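You operate a simulated robot arm through the tools that you are given. There is no shell and no other tool. Be economical: measure what you need, move in short steps, check, and stop when the job is done.

Carry out the task below with a simulated robot arm. There is one attempt and no reset: what you move stays moved.

TASK
Put one of the cloth buttons from the beech table on the blue hardback book there. Then take the paper ball from the beech table and put it on top of the carton there.
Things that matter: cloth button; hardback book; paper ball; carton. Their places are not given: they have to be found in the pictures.

It is judged by the outcome, as a careful person would: the job done as asked, and still so three seconds after it is handed in. It fails if anything else is knocked over, pushed out of place, dropped, spilled or broken.

THE ROBOT
A 7-joint arm with a two-finger parallel gripper, fixed in place. Base frame: the origin is at the foot of the arm, x ahead of it, y to its left, z up; the work surface is at about z = 85. Lengths are in cm, angles in rad, forces in N, time in s.
With the tool pointing down near the work surface it reaches from about 30 to 70 cm from the base axis. Its first joint turns from -1.152 to 1.152 rad. Payload 1.57 kg.
Tool frame: the origin (TCP) lies between the finger pads and is the grasp point; the fingertips stand 3 cm ahead of it; z points along the fingers, y is the line along which they close. The gripper opens to 11 cm. The fingers are 2.4 cm wide and 1.2 cm thick; the gripper's body (4.8 by 11.2 cm) begins 7.8 cm behind the TCP.
Orientation is told as [roll, pitch, yaw] about the base's x, y, z axes, in that order, counted from this pose: with the fingers straight down and closing along the base's y, the tool's x points along the base's -x, its y along +y and its z along -z.

THE INTERFACE
- The arm moves only by the tool arm_command. Its argument "motion" is a list of rows, each a list of 7 numbers: the opening, from 0 (shut) to 1 (fully open), then the shift along the base's x, y, z in cm, then the turn, a rotation vector about the base's x, y, z in rad. In form: [[jaw, dx, dy, dz, wx, wy, wz], ...]. A call has 1 to 8 rows; each row shifts and turns the commanded pose from where the row before left it. A row lasts 0.2 s, in which the tool goes at most 5 cm and 0.15 rad; a call with a longer step from one row to the next is refused whole, and so is a gripper value outside its range. A pose out of reach is approached as far as the arm can. The call stops where the force on the tool passes 40 N (or 10 N more than at its start, if that is more) or the arm is blocked; 0.2 s more then pass. The fingers move at their own pace (about 10.8 cm/s each) and stop on an object; they squeeze with about 28 N. The grip force told is the motor's: it shows also when the fingers shut on nothing. Time passes only in rows, and 0.2 s behind the last, so rows that do not move let the fingers close. It gives the time, the measured TCP pose, the force on the tool (base axes), the opening and the grip force at its end, in the units of the frame above (readings bear some noise), and new pictures: "views" is both (left out), scene, wrist or none.
- Cameras (640 x 400 px; columns grow to the right, rows downward): "scene" is fixed at [15.84, -39.47, 139.05]; the picture's right is [0.81, -0.59, 0.00], its down [-0.41, -0.56, -0.72] and it looks along [0.43, 0.58, -0.70] (base axes); focal length 317 px, centre (320, 200). "wrist" rides on the gripper at [-3.6, 0, -8] in the tool frame; the picture's right is [0.00, -1.00, 0.00], its down [0.97, 0.00, -0.24] and it looks along [0.24, 0.00, 0.97] (tool axes); focal length 218 px, centre (320, 200).
- probe_pixels(camera, pixels): for up to 12 pixels [column, row] of the newest picture of that camera ("zoom" is the newest enlarged one), the place [x, y, z] in the base frame of the surface seen there, good to about 0.2 cm. No time passes.
- enlarge(camera, box): a new picture of the part [left, top, right, bottom] of that camera's present view, enlarged. No time passes.
- job_done(): hands the job in; it is judged then, once.

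Work in short steps. Measure before you move; look again where a grasp or a placing could have gone wrong, and mend it. You have 80 turns and 120 pictures in all, the two below and enlarged ones among them. Open the gripper and draw the arm clear of the work before you hand the job in, unless the task says otherwise; then end with one line.

The tools are called after "Emit:" by a JSON object that holds its "method" and its "body". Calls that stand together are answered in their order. arm_command: Moves the arm, as the interface text tells. Its arguments: {"type":"object","properties":{"motion":{"type":"array","items":{"type":"array","items":{"type":"number"}}},"views":{"type":"string","enum":["both","scene","wrist","none"]}},"required":["motion"]} The other tools are called the same way: probe_pixels (camera, pixels) gives the place of the surface under pixels of a picture; enlarge (camera, box) takes an enlarged picture of a part of a camera's view; job_done () hands the job in.

At the start:

```text
time: 0.0
position: [29.06, 16.51, 108.98]
ee_rot: [-0.003, 0.0, 0.0]
force: [-0.2, 0.0, 0.4]
finger_gap: 11.0
grasp_force: 0.0
```

scene: 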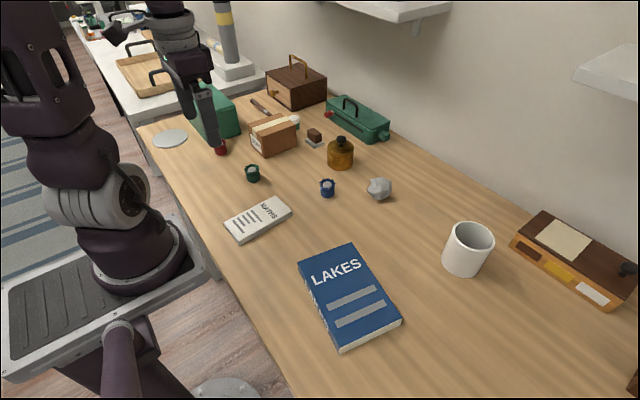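
wrist: 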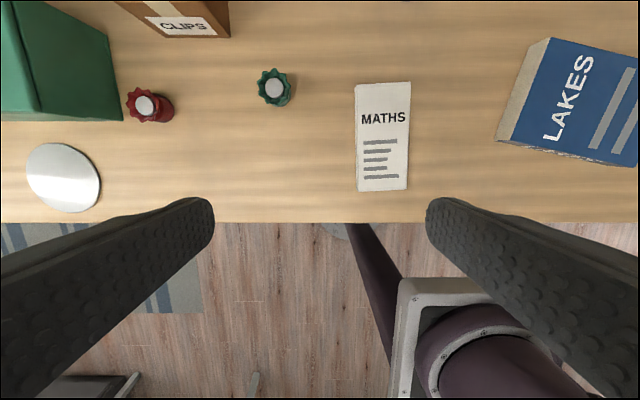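

I enlarge the area with the small objects to identify the buttons, ball and carton.

Emit:
{"method": "enlarge", "body": {"camera": "scene", "box": [190, 80, 410, 218]}}

Emit:
{"method": "enlarge", "body": {"camera": "wrist", "box": [0, 0, 320, 200]}}

```text
2.90 times, centred on (300, 149) of scene
```

zoom: 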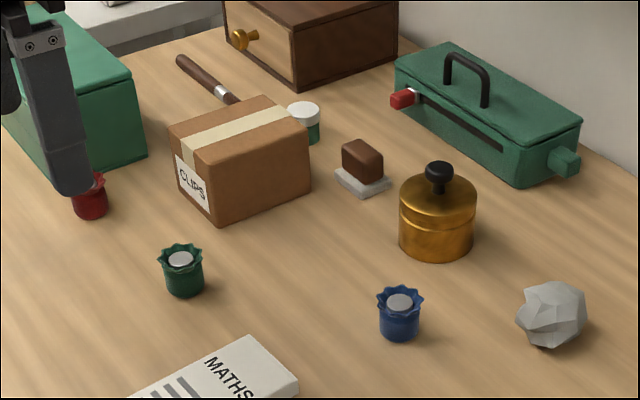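

```text
2.00 times, centred on (160, 100) of wrist
```

zoom: 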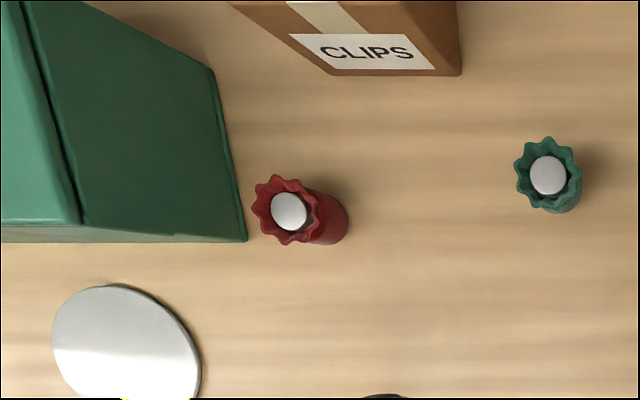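

Three cup-like objects hold pale discs. I look closer, and at the rest of the scene, to find what the buttons are.

Emit:
{"method": "enlarge", "body": {"camera": "scene", "box": [300, 165, 356, 200]}}

Emit:
{"method": "enlarge", "body": {"camera": "scene", "box": [50, 0, 210, 100]}}

Emit:
{"method": "enlarge", "body": {"camera": "scene", "box": [480, 200, 640, 300]}}

Emit:
{"method": "probe_pixels", "body": {"camera": "scene", "pixels": [[327, 184], [327, 195], [252, 168], [252, 180], [380, 185], [380, 198], [335, 265], [350, 297], [370, 320], [170, 138], [220, 151], [272, 130]]}}

```text
11.43 times, centred on (328, 182) of scene
```

zoom: 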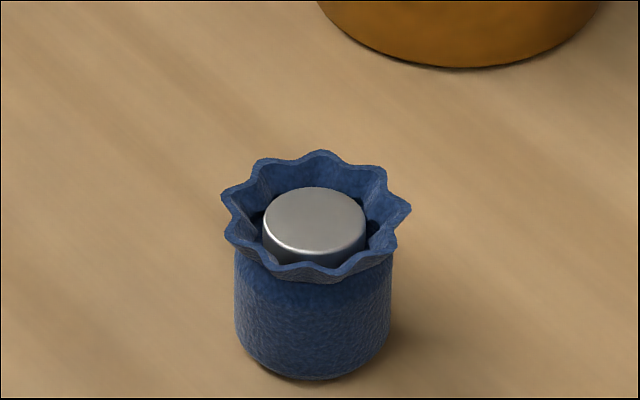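

```text
4.00 times, centred on (130, 50) of scene
```

zoom: 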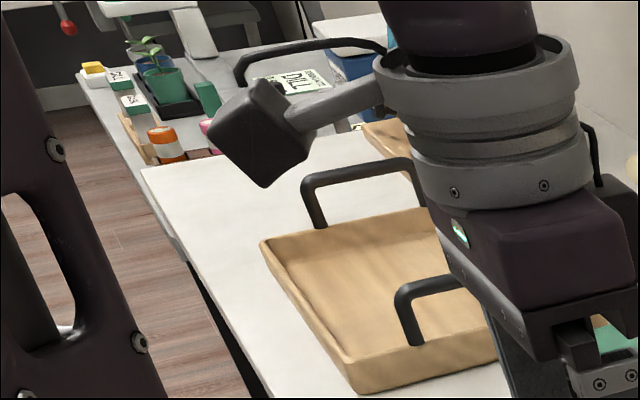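

```text
4.00 times, centred on (560, 250) of scene
```

zoom: 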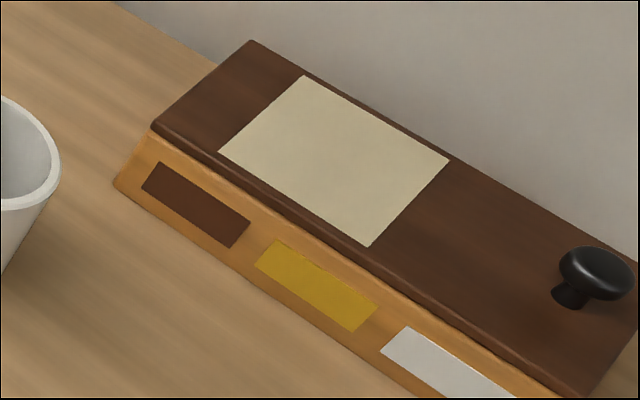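

```text
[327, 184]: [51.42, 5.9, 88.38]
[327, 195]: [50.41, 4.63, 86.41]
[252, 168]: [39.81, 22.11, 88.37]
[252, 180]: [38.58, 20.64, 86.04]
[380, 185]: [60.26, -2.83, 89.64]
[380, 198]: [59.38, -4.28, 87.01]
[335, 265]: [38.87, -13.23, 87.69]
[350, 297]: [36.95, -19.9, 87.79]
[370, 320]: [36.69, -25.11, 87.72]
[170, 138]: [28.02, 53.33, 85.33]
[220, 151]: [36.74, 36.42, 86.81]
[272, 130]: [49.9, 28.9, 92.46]
```

The cloth cups with a disc (red, green, blue) are candidates, but I survey from above for anything more button-like before deciding.

Emit:
{"method": "arm_command", "body": {"motion": [[1, 4, -1, 3, 0, 0, 0], [1, 4, -1, 3, 0, 0, 0], [1, 4, -1, 2, 0, 0, 0], [1, 4, 0, 0, 0, 0, 0], [1, 3, 0, 0, 0, 0, 0], [1, 0, 0, 0, 0, 0, 0]]}}

```text
refused: row 1 steps farther than a row can; nothing moved
```

Emit:
{"method": "arm_command", "body": {"motion": [[1, 3.5, -1, 3, 0, 0, 0], [1, 3.5, -1, 3, 0, 0, 0], [1, 4, -1, 2, 0, 0, 0], [1, 4, 0, 0, 0, 0, 0], [1, 3, 0, 0, 0, 0, 0], [1, 0, 0, 0, 0, 0, 0]]}}

```text
time: 1.4
position: [47.24, 13.48, 117.33]
ee_rot: [0.001, -0.001, 0.0]
force: [-1.0, 0.1, -0.7]
finger_gap: 10.98
grasp_force: 0.0
```

scene: 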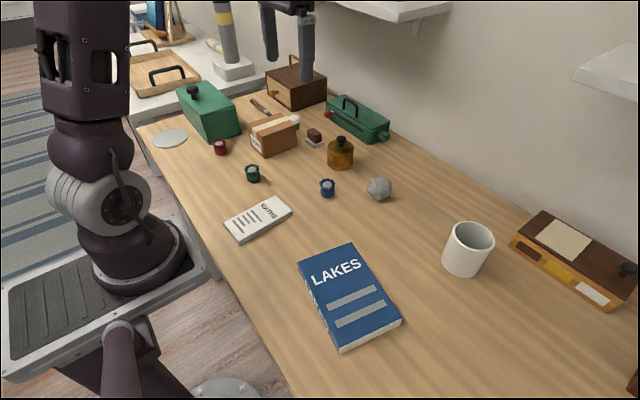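
wrist: 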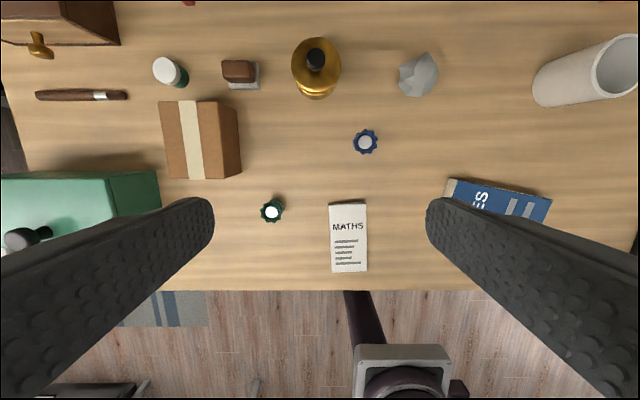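

No other buttons are to be seen, so the cloth cup-like pieces are the buttons. The blue one at wrist (365,141) is the freest; I probe it, the ball, and carton.

Emit:
{"method": "enlarge", "body": {"camera": "wrist", "box": [325, 116, 405, 166]}}

Emit:
{"method": "probe_pixels", "body": {"camera": "wrist", "pixels": [[365, 141], [355, 141], [376, 141], [365, 131], [365, 152], [418, 75], [400, 75], [437, 75], [418, 56], [418, 95], [340, 90], [200, 140]]}}

Emit:
{"method": "probe_pixels", "body": {"camera": "scene", "pixels": [[300, 263], [350, 246], [397, 319], [341, 345], [252, 128], [284, 115], [296, 123], [262, 140], [270, 128], [340, 350], [444, 250], [395, 328]]}}

```text
8.00 times, centred on (365, 141) of wrist
```

zoom: 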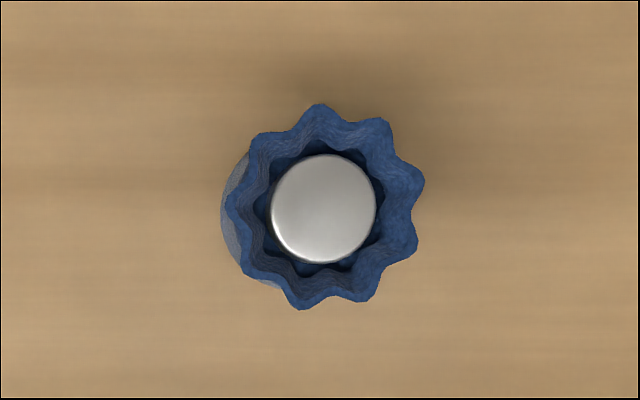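

```text
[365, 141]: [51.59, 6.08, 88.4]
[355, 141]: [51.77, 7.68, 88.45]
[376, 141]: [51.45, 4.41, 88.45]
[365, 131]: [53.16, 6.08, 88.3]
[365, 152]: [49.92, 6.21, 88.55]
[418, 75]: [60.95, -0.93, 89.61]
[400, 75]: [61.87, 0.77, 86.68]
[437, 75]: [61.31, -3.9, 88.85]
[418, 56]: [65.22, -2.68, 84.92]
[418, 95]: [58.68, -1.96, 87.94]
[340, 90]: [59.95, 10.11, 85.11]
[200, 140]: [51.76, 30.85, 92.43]
```

```text
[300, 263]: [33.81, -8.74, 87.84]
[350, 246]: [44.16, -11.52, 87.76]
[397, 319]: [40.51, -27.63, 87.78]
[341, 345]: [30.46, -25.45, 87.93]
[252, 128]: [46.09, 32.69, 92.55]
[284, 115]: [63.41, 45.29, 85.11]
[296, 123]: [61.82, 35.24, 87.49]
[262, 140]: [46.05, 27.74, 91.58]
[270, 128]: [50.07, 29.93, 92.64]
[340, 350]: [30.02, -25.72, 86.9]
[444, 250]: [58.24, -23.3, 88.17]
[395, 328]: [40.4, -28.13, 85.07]
```

I move above the blue piece at (51.55, 6.05), then look.

Emit:
{"method": "arm_command", "body": {"motion": [[0.6, 1.5, -2.5, -3, 0, 0, 0], [0.6, 1.5, -2.5, -3, 0, 0, 0], [0.6, 1.3, -2.4, -3, 0, 0, 0], [0.6, 0, 0, -4.5, 0, 0, 0], [0.6, 0, 0, -4.5, 0, 0, 0], [0.6, 0, 0, -2, 0, 0, 0], [0.6, 0, 0, 0, 0, 0, 0]], "views": "wrist"}}

```text
time: 3.0
position: [51.52, 6.14, 97.18]
ee_rot: [0.0, 0.0, 0.001]
force: [1.1, 0.2, -0.3]
finger_gap: 6.62
grasp_force: 0.1
```

wrist: 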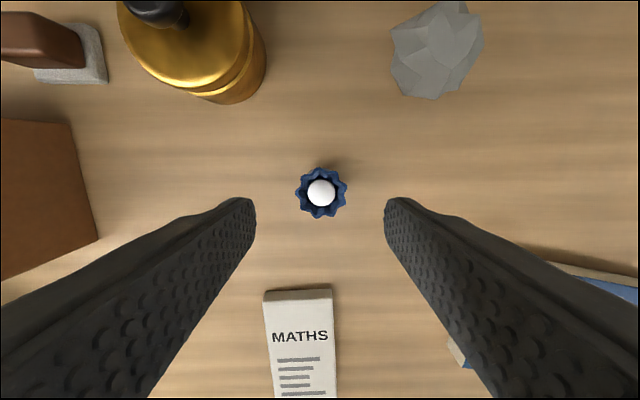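

Centred (cup at wrist (321,193)). I verify its place while at it.

Emit:
{"method": "probe_pixels", "body": {"camera": "wrist", "pixels": [[321, 193], [321, 170], [321, 215], [299, 193], [344, 193]]}}

Emit:
{"method": "enlarge", "body": {"camera": "wrist", "box": [281, 168, 361, 218]}}

```text
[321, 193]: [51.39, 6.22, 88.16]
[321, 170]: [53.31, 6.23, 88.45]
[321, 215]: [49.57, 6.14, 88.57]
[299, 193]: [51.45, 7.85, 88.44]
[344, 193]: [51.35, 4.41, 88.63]
```

```text
8.00 times, centred on (321, 193) of wrist
```

zoom: 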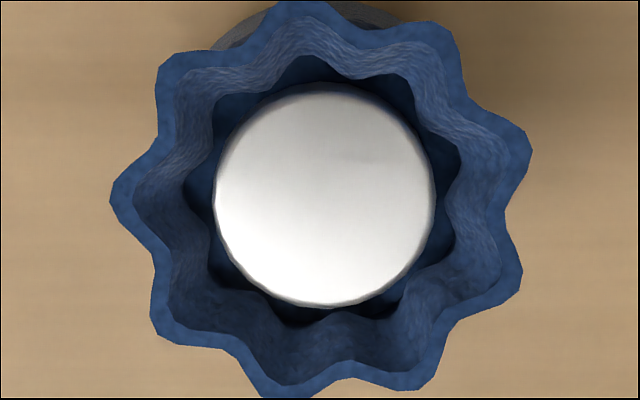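

Descend to TCP z ≈ 88.2 and close.

Emit:
{"method": "arm_command", "body": {"motion": [[0.6, 0, 0, -3.5, 0, 0, 0], [0.6, 0, 0, -3.5, 0, 0, 0], [0.6, 0, 0, -2, 0, 0, 0], [0.3, 0, 0, 0, 0, 0, 0], [0, 0, 0, 0, 0, 0, 0], [0, 0, 0, 0, 0, 0, 0], [0, 0, 0, 0, 0, 0, 0]]}}

```text
time: 4.6
position: [51.52, 6.09, 88.03]
ee_rot: [-0.001, 0.0, 0.0]
force: [-0.3, 0.2, -0.5]
finger_gap: 3.22
grasp_force: 27.9
```

scene: 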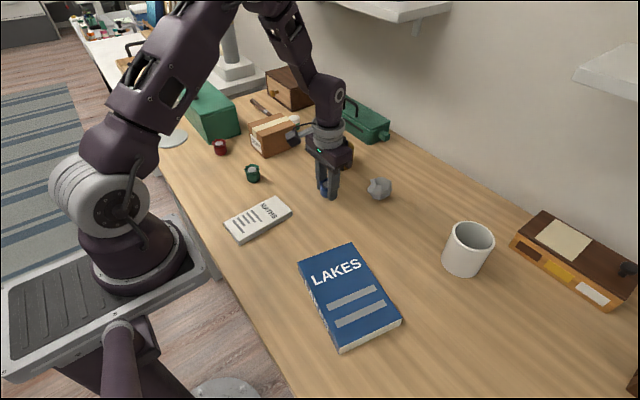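
wrist: 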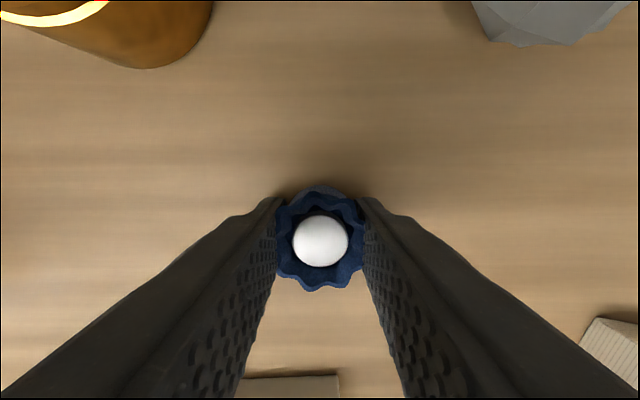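

Grip holds at 3.22 cm. I lift straight up and check.

Emit:
{"method": "arm_command", "body": {"motion": [[0, 0, 0, 1.5, 0, 0, 0], [0, 0, 0, 3, 0, 0, 0], [0, 0, 0, 3.5, 0, 0, 0], [0, 0, 0, 3, 0, 0, 0], [0, 0, 0, 0, 0, 0, 0]]}}

```text
time: 5.8
position: [51.49, 5.93, 99.12]
ee_rot: [0.001, -0.002, 0.0]
force: [0.3, 0.1, -0.3]
finger_gap: 3.21
grasp_force: 28.3
```

scene: 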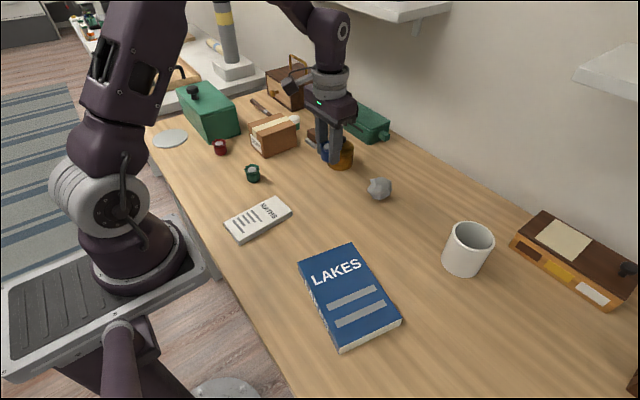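
wrist: 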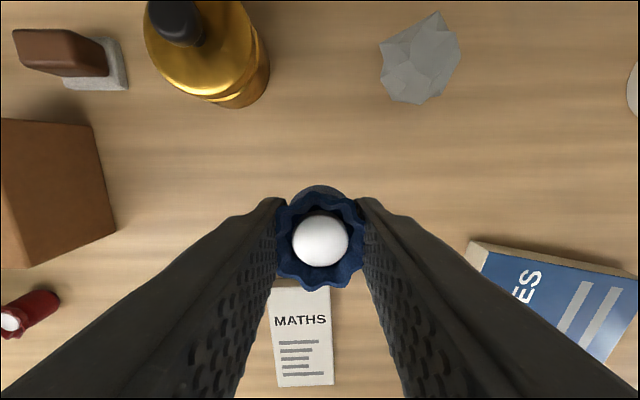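

Both cup and disc lifted together. Carry to above the book's middle (37.3, -18.2).

Emit:
{"method": "arm_command", "body": {"motion": [[0, -1.7, -3, 0, 0, 0, 0], [0, -2.1, -3.6, 0, 0, 0, 0], [0, -2.1, -3.6, 0, 0, 0, 0], [0, -2.1, -3.6, 0, 0, 0, 0], [0, -2.1, -3.6, 0, 0, 0, 0], [0, -2.1, -3.5, 0, 0, 0, 0], [0, -2, -3.2, 0, 0, 0, 0], [0, 0, 0, 0, 0, 0, 0]]}}

```text
time: 7.6
position: [37.09, -17.97, 99.22]
ee_rot: [0.001, -0.001, 0.003]
force: [0.5, -0.2, -0.8]
finger_gap: 3.24
grasp_force: 28.0
```

scene: 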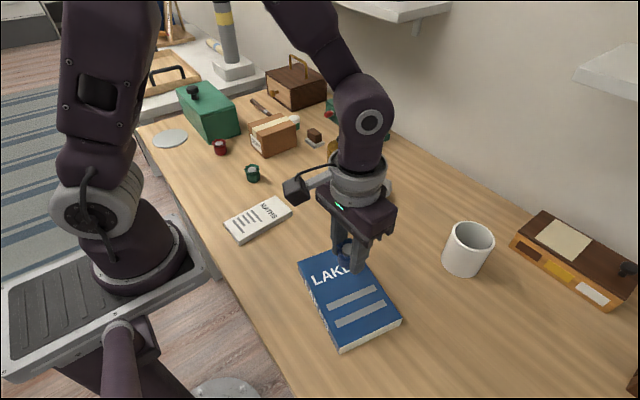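
wrist: 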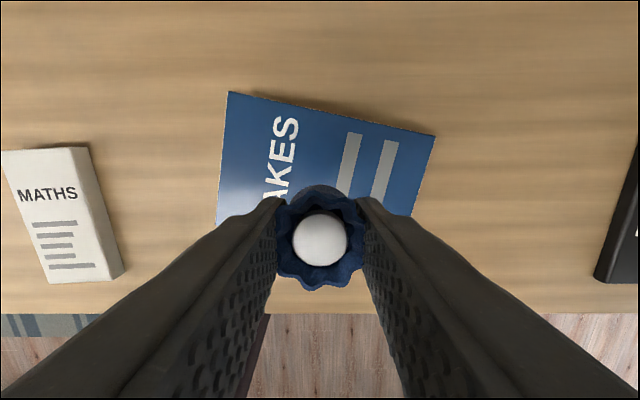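

Grasp was 3.0 above the support, so contact is at TCP z ≈ 90.8. I lower to about 91 and look at force.

Emit:
{"method": "arm_command", "body": {"motion": [[0, 0, 0, -3, 0, 0, 0], [0, 0, 0, -3, 0, 0, 0], [0, 0, 0, -1.7, 0, 0, 0], [0, 0, 0, -0.5, 0, 0, 0], [0, 0, 0, 0, 0, 0, 0]], "views": "scene"}}

```text
time: 8.8
position: [37.26, -17.94, 91.03]
ee_rot: [0.001, -0.001, 0.001]
force: [0.5, 0.7, -0.5]
finger_gap: 3.22
grasp_force: 28.3
```

scene: 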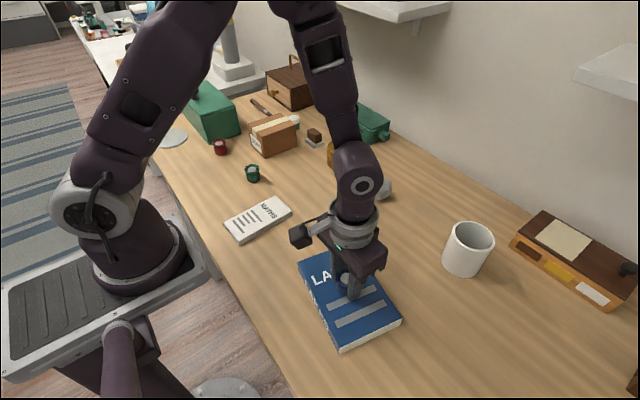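

Emit:
{"method": "arm_command", "body": {"motion": [[0, 0, 0, -0.2, 0, 0, 0], [0, 0, 0, 0, 0, 0, 0]], "views": "none"}}

Emit:
{"method": "enlarge", "body": {"camera": "scene", "box": [310, 255, 390, 305]}}

```text
time: 9.4
position: [37.21, -18.14, 90.86]
ee_rot: [0.0, -0.002, 0.001]
force: [0.7, 2.0, 17.8]
finger_gap: 3.21
grasp_force: 28.8
```

```text
8.00 times, centred on (350, 280) of scene
```

zoom: 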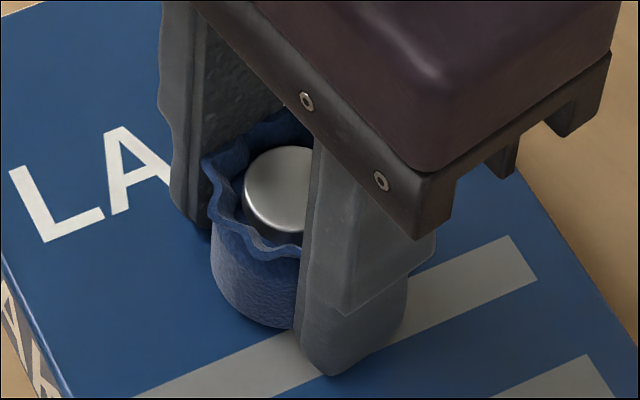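

Contact force 17.8 N: it rests on the book. Release gently and rise.

Emit:
{"method": "arm_command", "body": {"motion": [[0.35, 0, 0, 0.1, 0, 0, 0], [0.55, 0, 0, 0, 0, 0, 0], [0.6, 0, 0, 0, 0, 0, 0], [0.6, 0, 0, 3, 0, 0, 0], [0.6, 0, 0, 4, 0, 0, 0], [0.6, 0, 0, 4, 0, 0, 0], [0.6, 0, 0, 0, 0, 0, 0]]}}

Emit:
{"method": "enlarge", "body": {"camera": "scene", "box": [290, 235, 410, 310]}}

```text
time: 11.0
position: [37.39, -17.87, 101.93]
ee_rot: [-0.001, 0.0, 0.002]
force: [-0.2, -0.2, -0.2]
finger_gap: 6.6
grasp_force: 0.1
```

scene: 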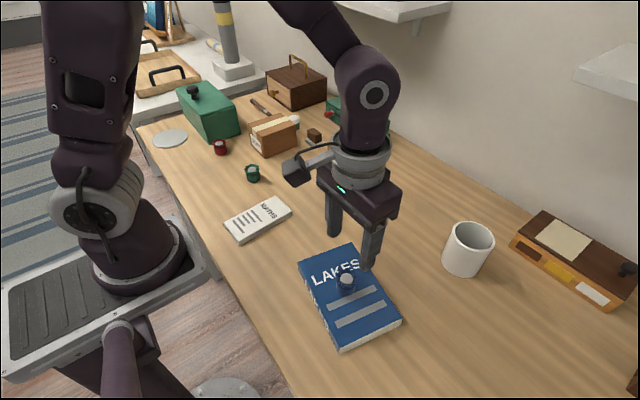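
wrist: 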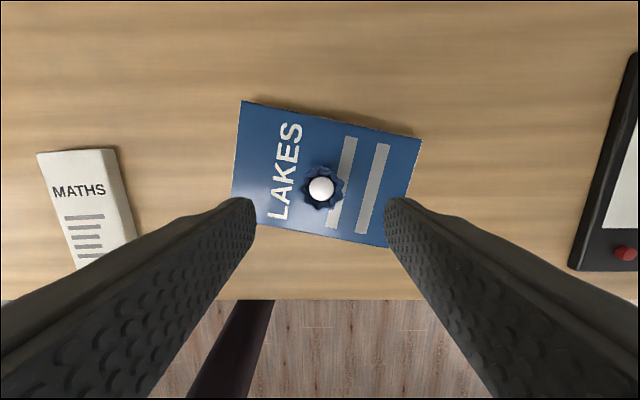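

```text
5.33 times, centred on (350, 272) of scene
```

zoom: 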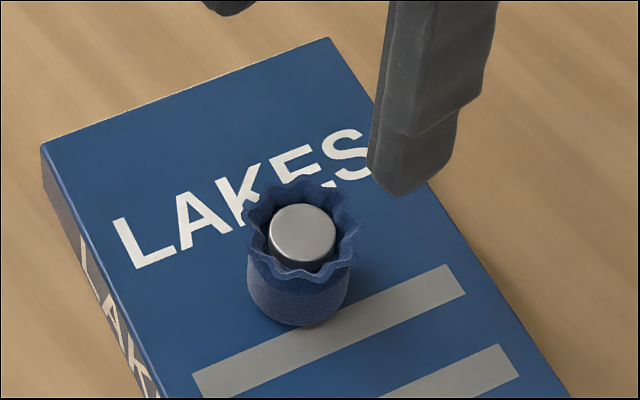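

Placed upright on the book. The table's right end hasn't been surveyed (black object at wrist (610,170)); I look there to make sure there are no plainer "cloth buttons".

Emit:
{"method": "arm_command", "body": {"motion": [[0.8, 1, -2, 4, 0, 0, 0], [0.8, 1, -2, 4, 0, 0, 0], [0.8, 1, -2, 4, 0, 0, 0], [0.8, 1, -4, 0, 0, 0, 0], [0.8, 1, -4, 0, 0, 0, 0], [0.8, 0, 0, 0, 0, 0, 0]]}}

```text
time: 12.4
position: [42.35, -32.13, 113.66]
ee_rot: [0.001, 0.001, 0.001]
force: [-0.6, -1.0, -0.3]
finger_gap: 8.8
grasp_force: 0.1
```

scene: 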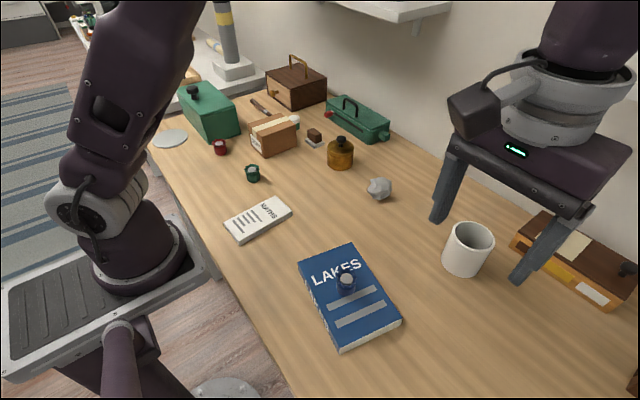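
wrist: 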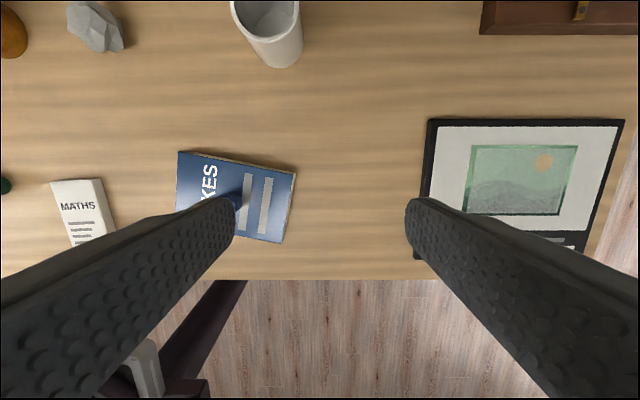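

Only a picture frame there; no buttons. Now to the ball at about (60.5, -2.2), keeping high past the mug.

Emit:
{"method": "arm_command", "body": {"motion": [[0.8, 2, 3.5, 0, 0, 0, 0], [0.8, 2.4, 4, 0, 0, 0, 0], [0.8, 2.4, 4, 0, 0, 0, 0], [0.8, 2.4, 4, 0, 0, 0, 0], [0.8, 2.4, 4, 0, 0, 0, 0], [0.8, 2.4, 4, 0, 0, 0, 0], [0.8, 2.4, 4, -1, 0, 0, 0], [0.8, 1.8, 2.4, -3, 0, 0, 0]], "views": "none"}}

Emit:
{"method": "arm_command", "body": {"motion": [[0.8, 0, 0, -4, 0, 0, 0], [0.8, 0, 0, -4, 0, 0, 0], [0.8, 0, 0, 0, 0, 0, 0]], "views": "wrist"}}

```text
time: 14.2
position: [60.42, -2.22, 109.35]
ee_rot: [0.0, 0.0, -0.002]
force: [-0.3, 0.0, 0.3]
finger_gap: 8.82
grasp_force: 0.1
```

```text
time: 15.0
position: [60.25, -1.94, 101.56]
ee_rot: [0.002, -0.001, 0.0]
force: [0.1, 0.1, -0.1]
finger_gap: 8.82
grasp_force: 0.0
```

wrist: 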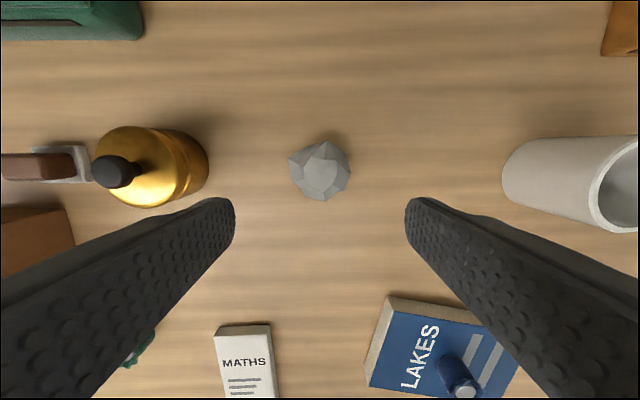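

Emit:
{"method": "probe_pixels", "body": {"camera": "wrist", "pixels": [[320, 170], [291, 165], [348, 170], [320, 145], [322, 198], [306, 150], [336, 150], [306, 190], [338, 188], [205, 165], [512, 160]]}}

Emit:
{"method": "enlarge", "body": {"camera": "wrist", "box": [272, 140, 368, 200]}}

```text
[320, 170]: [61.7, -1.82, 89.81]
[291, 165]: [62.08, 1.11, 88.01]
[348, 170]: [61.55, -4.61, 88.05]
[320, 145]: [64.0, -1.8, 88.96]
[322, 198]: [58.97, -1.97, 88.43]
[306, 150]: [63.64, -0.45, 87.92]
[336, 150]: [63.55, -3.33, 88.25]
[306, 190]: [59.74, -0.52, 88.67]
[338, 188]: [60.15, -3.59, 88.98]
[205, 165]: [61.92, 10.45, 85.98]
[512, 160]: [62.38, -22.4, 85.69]
```

```text
6.67 times, centred on (320, 170) of wrist
```

zoom: 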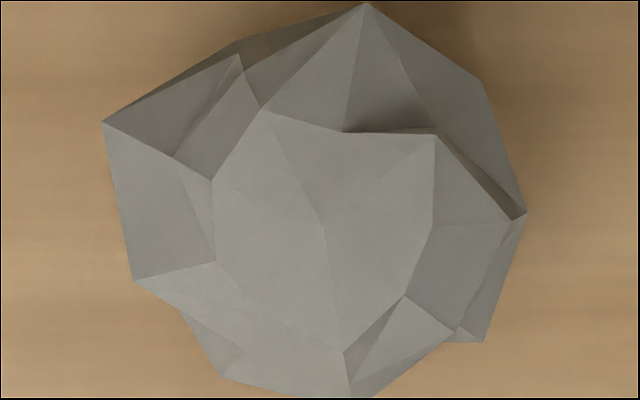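

Ball centre ≈ (61.4, -1.75), 5.5 cm wide. Descend over it to z ≈ 88.4 and close.

Emit:
{"method": "arm_command", "body": {"motion": [[0.8, 1.1, 0.2, -3, 0, 0, 0], [0.8, 0, 0, -4, 0, 0, 0], [0.8, 0, 0, -4, 0, 0, 0], [0.8, 0, 0, -2.2, 0, 0, 0], [0.5, 0, 0, 0, 0, 0, 0], [0.3, 0, 0, 0, 0, 0, 0], [0, 0, 0, 0, 0, 0, 0], [0, 0, 0, 0, 0, 0, 0]]}}

```text
time: 16.8
position: [61.33, -1.67, 88.52]
ee_rot: [0.001, 0.001, 0.0]
force: [0.3, 0.8, 0.3]
finger_gap: 5.24
grasp_force: 27.7
```

scene: 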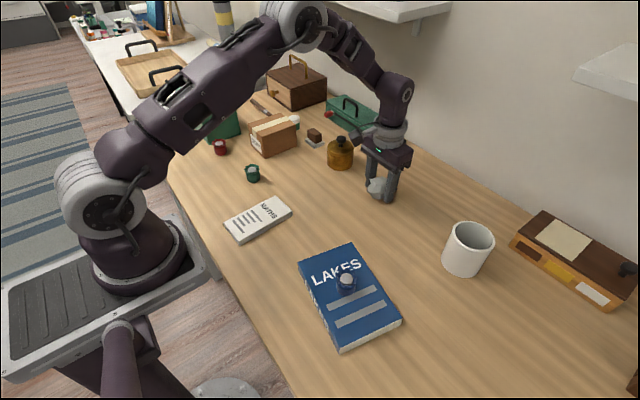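
wrist: 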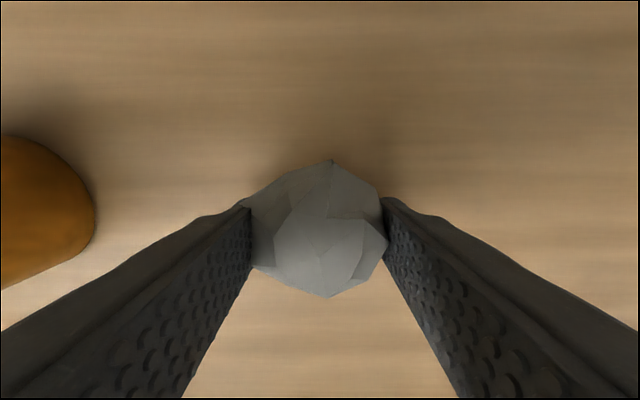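

Gripped at 5.24 cm. Lift straight to z ≈ 108 for clearance over the jar.

Emit:
{"method": "arm_command", "body": {"motion": [[0, 0, 0, 1.5, 0, 0, 0], [0, 0, 0, 3.5, 0, 0, 0], [0, 0, 0, 4, 0, 0, 0], [0, 0, 0, 4, 0, 0, 0], [0, 0, 0, 4, 0, 0, 0], [0, 0, 0, 2.5, 0, 0, 0], [0, 0, 0, 0, 0, 0, 0]]}}

Emit:
{"method": "probe_pixels", "body": {"camera": "scene", "pixels": [[250, 126], [285, 114], [299, 119], [264, 134], [275, 123]]}}

Emit:
{"method": "enlarge", "body": {"camera": "scene", "box": [236, 100, 316, 150]}}

```text
time: 18.4
position: [61.6, -1.83, 108.19]
ee_rot: [0.0, 0.0, 0.001]
force: [0.1, 0.3, -0.5]
finger_gap: 5.24
grasp_force: 27.9
```

scene: 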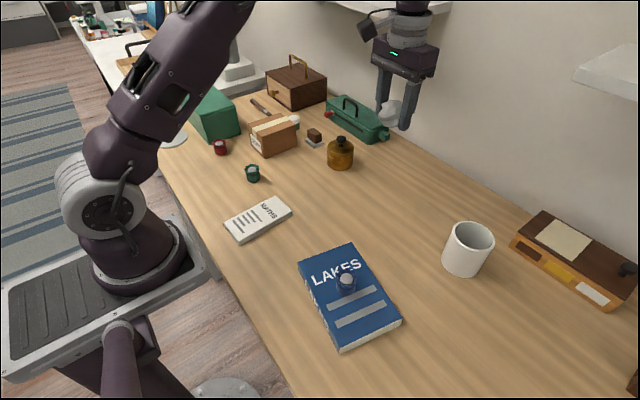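
wrist: 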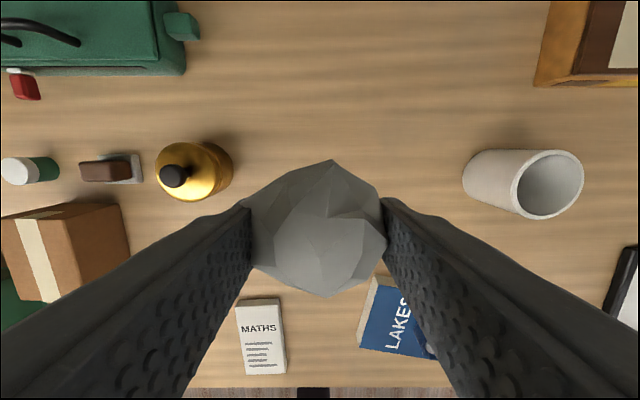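

```text
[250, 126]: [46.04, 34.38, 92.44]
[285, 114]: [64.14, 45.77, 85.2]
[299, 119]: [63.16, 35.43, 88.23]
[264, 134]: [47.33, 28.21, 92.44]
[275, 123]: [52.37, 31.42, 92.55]
```

```text
8.00 times, centred on (276, 125) of scene
```

zoom: 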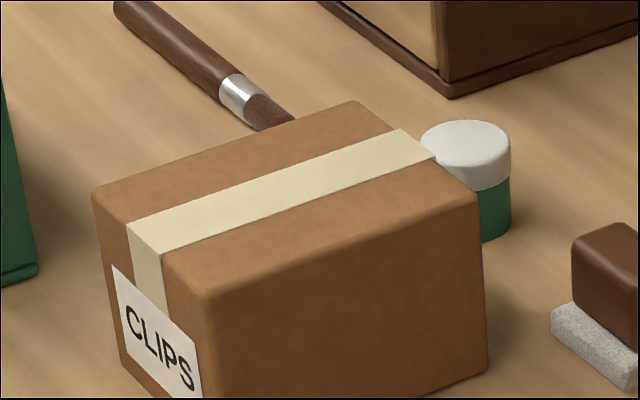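

Emit:
{"method": "probe_pixels", "body": {"camera": "zoom", "pixels": [[98, 196], [355, 104], [472, 196], [210, 292], [290, 195]]}}

```text
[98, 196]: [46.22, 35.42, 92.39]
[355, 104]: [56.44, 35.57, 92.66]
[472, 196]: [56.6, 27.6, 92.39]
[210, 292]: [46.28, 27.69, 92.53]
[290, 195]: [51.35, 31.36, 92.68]
```

Carton top centre is (51.4, 31.5, 92.5); release TCP height ≈ 95.9. Carry there at z 108.

Emit:
{"method": "arm_command", "body": {"motion": [[0, -1.2, 3.7, 0, 0, 0, 0], [0, -1.3, 4.3, 0, 0, 0, 0], [0, -1.3, 4.3, 0, 0, 0, 0], [0, -1.3, 4.3, 0, 0, 0, 0], [0, -1.3, 4.3, 0, 0, 0, 0], [0, -1.3, 4.3, 0, 0, 0, 0], [0, -1.3, 4.3, 0, 0, 0, 0], [0, -1.1, 3.7, 0, 0, 0, 0]]}}

```text
time: 20.2
position: [51.43, 31.3, 108.0]
ee_rot: [0.001, 0.0, -0.003]
force: [-0.2, -0.4, -0.1]
finger_gap: 5.29
grasp_force: 27.3
```

scene: 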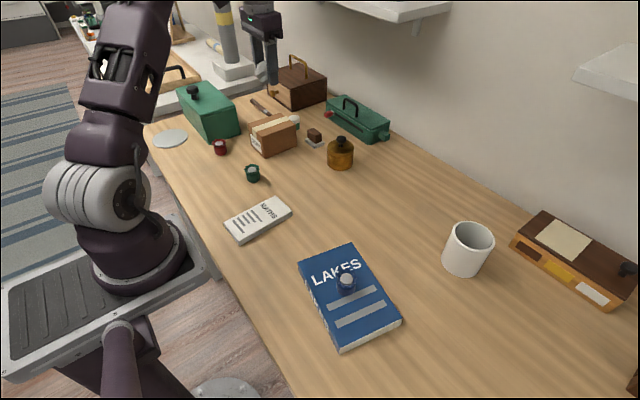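
wrist: 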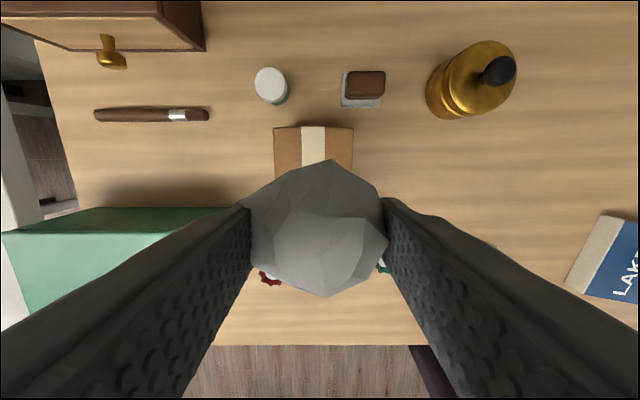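

Check the green box's height/edges before descending.

Emit:
{"method": "probe_pixels", "body": {"camera": "scene", "pixels": [[232, 98], [238, 110], [239, 132], [212, 112], [193, 88]]}}

Emit:
{"method": "arm_command", "body": {"motion": [[0, 0, 0.2, -3, 0, 0, 0], [0, 0, 0, -4, 0, 0, 0], [0, 0, 0, -3, 0, 0, 0], [0, 0, 0, 0, 0, 0, 0]]}}

```text
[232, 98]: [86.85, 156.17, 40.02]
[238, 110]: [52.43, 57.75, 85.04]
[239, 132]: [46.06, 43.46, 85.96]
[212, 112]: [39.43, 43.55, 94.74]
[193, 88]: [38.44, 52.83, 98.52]
```

```text
time: 21.2
position: [51.37, 31.29, 98.06]
ee_rot: [-0.001, 0.001, -0.001]
force: [-0.4, -0.3, 1.0]
finger_gap: 5.25
grasp_force: 27.8
```

scene: 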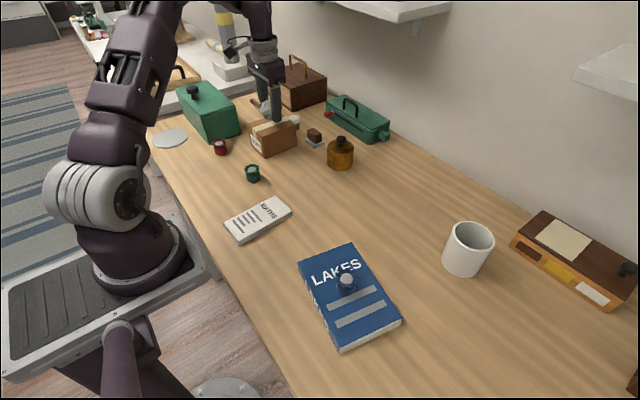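
wrist: 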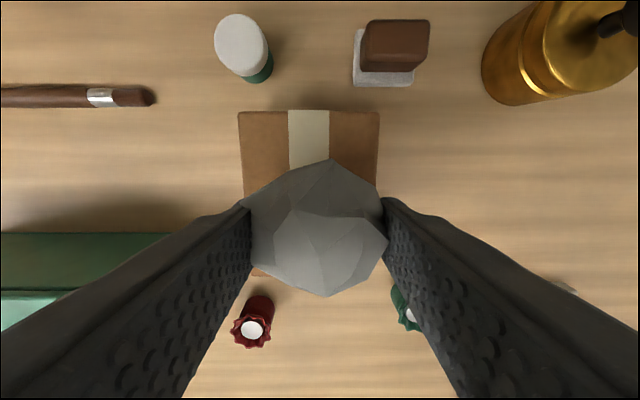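

Clear all round. Lower 2 cm more, slowly, to about 96.1.

Emit:
{"method": "arm_command", "body": {"motion": [[0, 0, 0, -1.2, 0, 0, 0], [0, 0, 0, -0.7, 0, 0, 0], [0, 0, 0, 0, 0, 0, 0]], "views": "none"}}

Emit:
{"method": "enlarge", "body": {"camera": "scene", "box": [236, 95, 316, 145]}}

```text
time: 22.0
position: [51.31, 31.41, 96.31]
ee_rot: [0.0, 0.001, 0.0]
force: [-0.5, 0.2, -0.6]
finger_gap: 5.26
grasp_force: 27.8
```

```text
8.00 times, centred on (276, 120) of scene
```

zoom: 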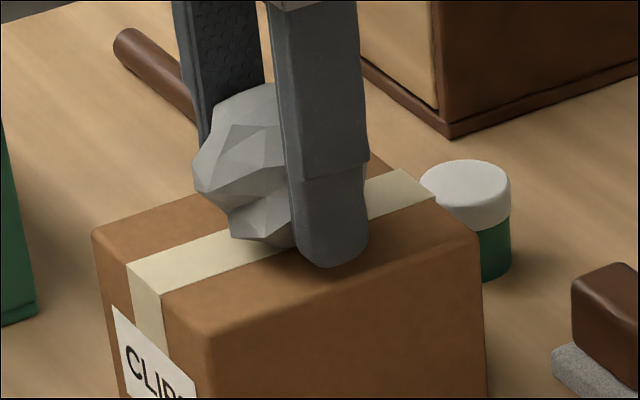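

Slightly above; lower in small steps until contact.

Emit:
{"method": "arm_command", "body": {"motion": [[0, 0, 0, -0.2, 0, 0, 0], [0, 0, 0, -0.1, 0, 0, 0], [0, 0, 0, 0, 0, 0, 0]], "views": "none"}}

```text
time: 22.8
position: [51.46, 31.53, 95.95]
ee_rot: [0.002, 0.001, 0.0]
force: [-1.5, 0.3, 4.7]
finger_gap: 5.28
grasp_force: 28.6
```

Light contact (4.7 N). Release gradually, wait, and rise.

Emit:
{"method": "arm_command", "body": {"motion": [[0.48, 0, 0, 0, 0, 0, 0], [0.55, 0, 0, 0, 0, 0, 0], [0.65, 0, 0, 0, 0, 0, 0], [0.7, 0, 0, 0, 0, 0, 0]]}}

Emit:
{"method": "enlarge", "body": {"camera": "scene", "box": [236, 95, 316, 145]}}

```text
time: 23.8
position: [51.56, 31.41, 95.97]
ee_rot: [0.0, 0.0, 0.0]
force: [0.0, 0.1, 0.1]
finger_gap: 7.71
grasp_force: 0.1
```

scene: 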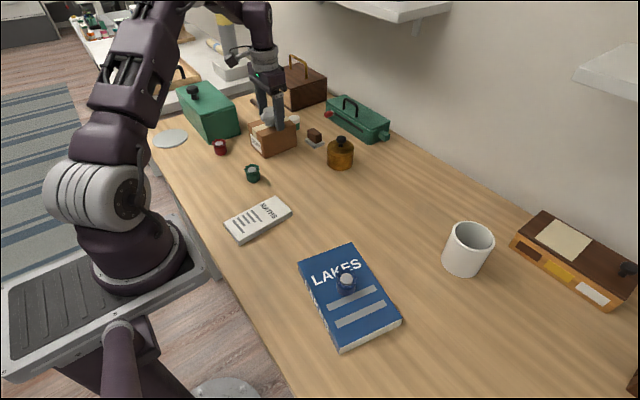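
wrist: 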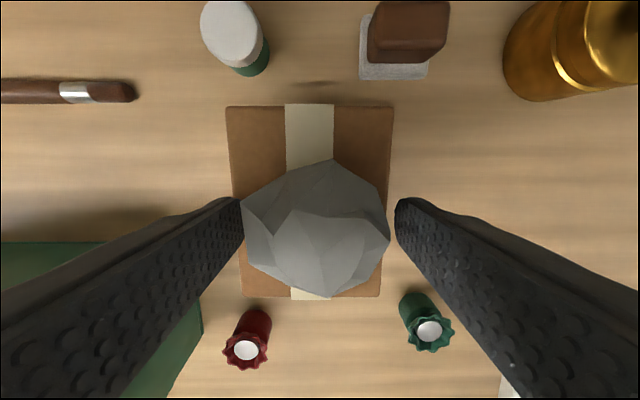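

```text
8.00 times, centred on (276, 120) of scene
```

zoom: 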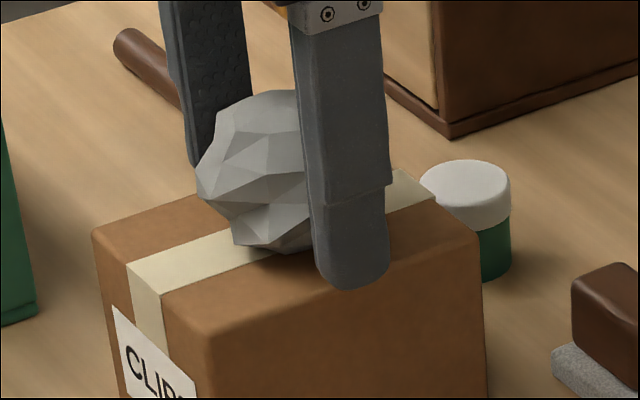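

The ball sits stably, freed from the fingers. Rise and draw clear.

Emit:
{"method": "arm_command", "body": {"motion": [[0.7, 0, 0, 2, 0, 0, 0], [0.7, 0, 0, 4, 0, 0, 0], [0.7, 0, 0, 4, 0, 0, 0], [0.7, 0, 0, 4, 0, 0, 0], [0.7, -3.5, -3, 1, 0, 0, 0], [0.7, -3.5, -3, 0, 0, 0, 0], [0.7, -3.5, -3, 0, 0, 0, 0], [0.7, 0, 0, 0, 0, 0, 0]]}}

Emit:
{"method": "enlarge", "body": {"camera": "scene", "box": [190, 80, 410, 218]}}

```text
time: 25.6
position: [40.93, 22.55, 110.99]
ee_rot: [0.0, 0.001, 0.0]
force: [-0.2, -0.5, 0.0]
finger_gap: 7.72
grasp_force: 0.1
```

scene: 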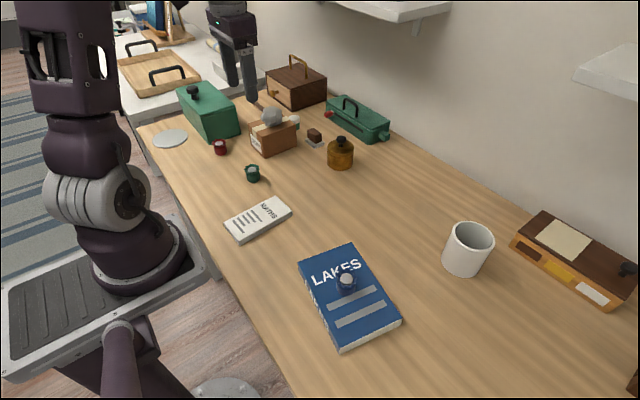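
wrist: 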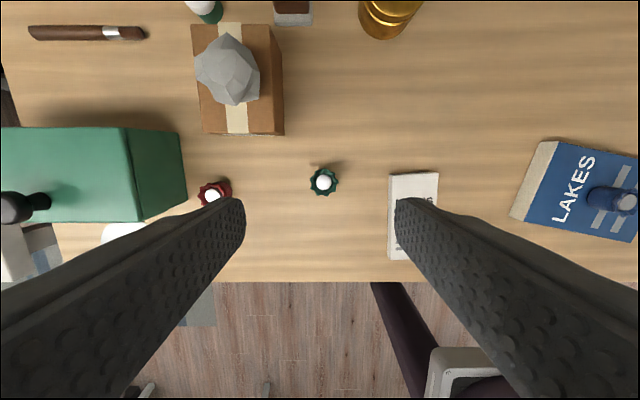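

```text
2.90 times, centred on (300, 149) of scene
```

zoom: 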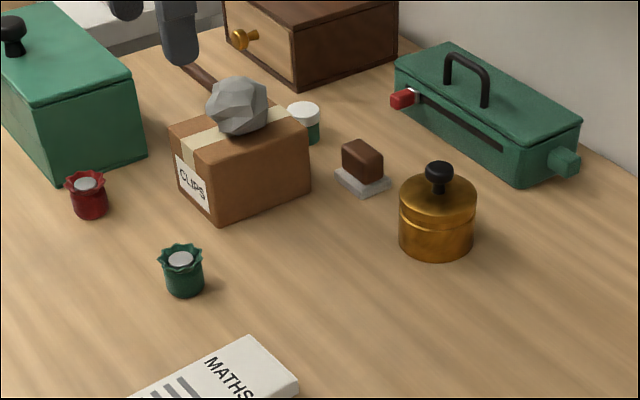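

Everything is in place, with the ball on the carton and the blue piece on the book. I hand in.

Emit:
{"method": "job_done", "body": {}}

```text
The job is handed in.
```

I put the blue cloth button on the blue LAKES book and the paper ball on top of the CLIPS carton, and handed the job in with nothing else moved. I took the small cloth cups holding a metal disc to be the cloth buttons, since nothing else on the table looked more like one, and moved the blue cup together with its disc.
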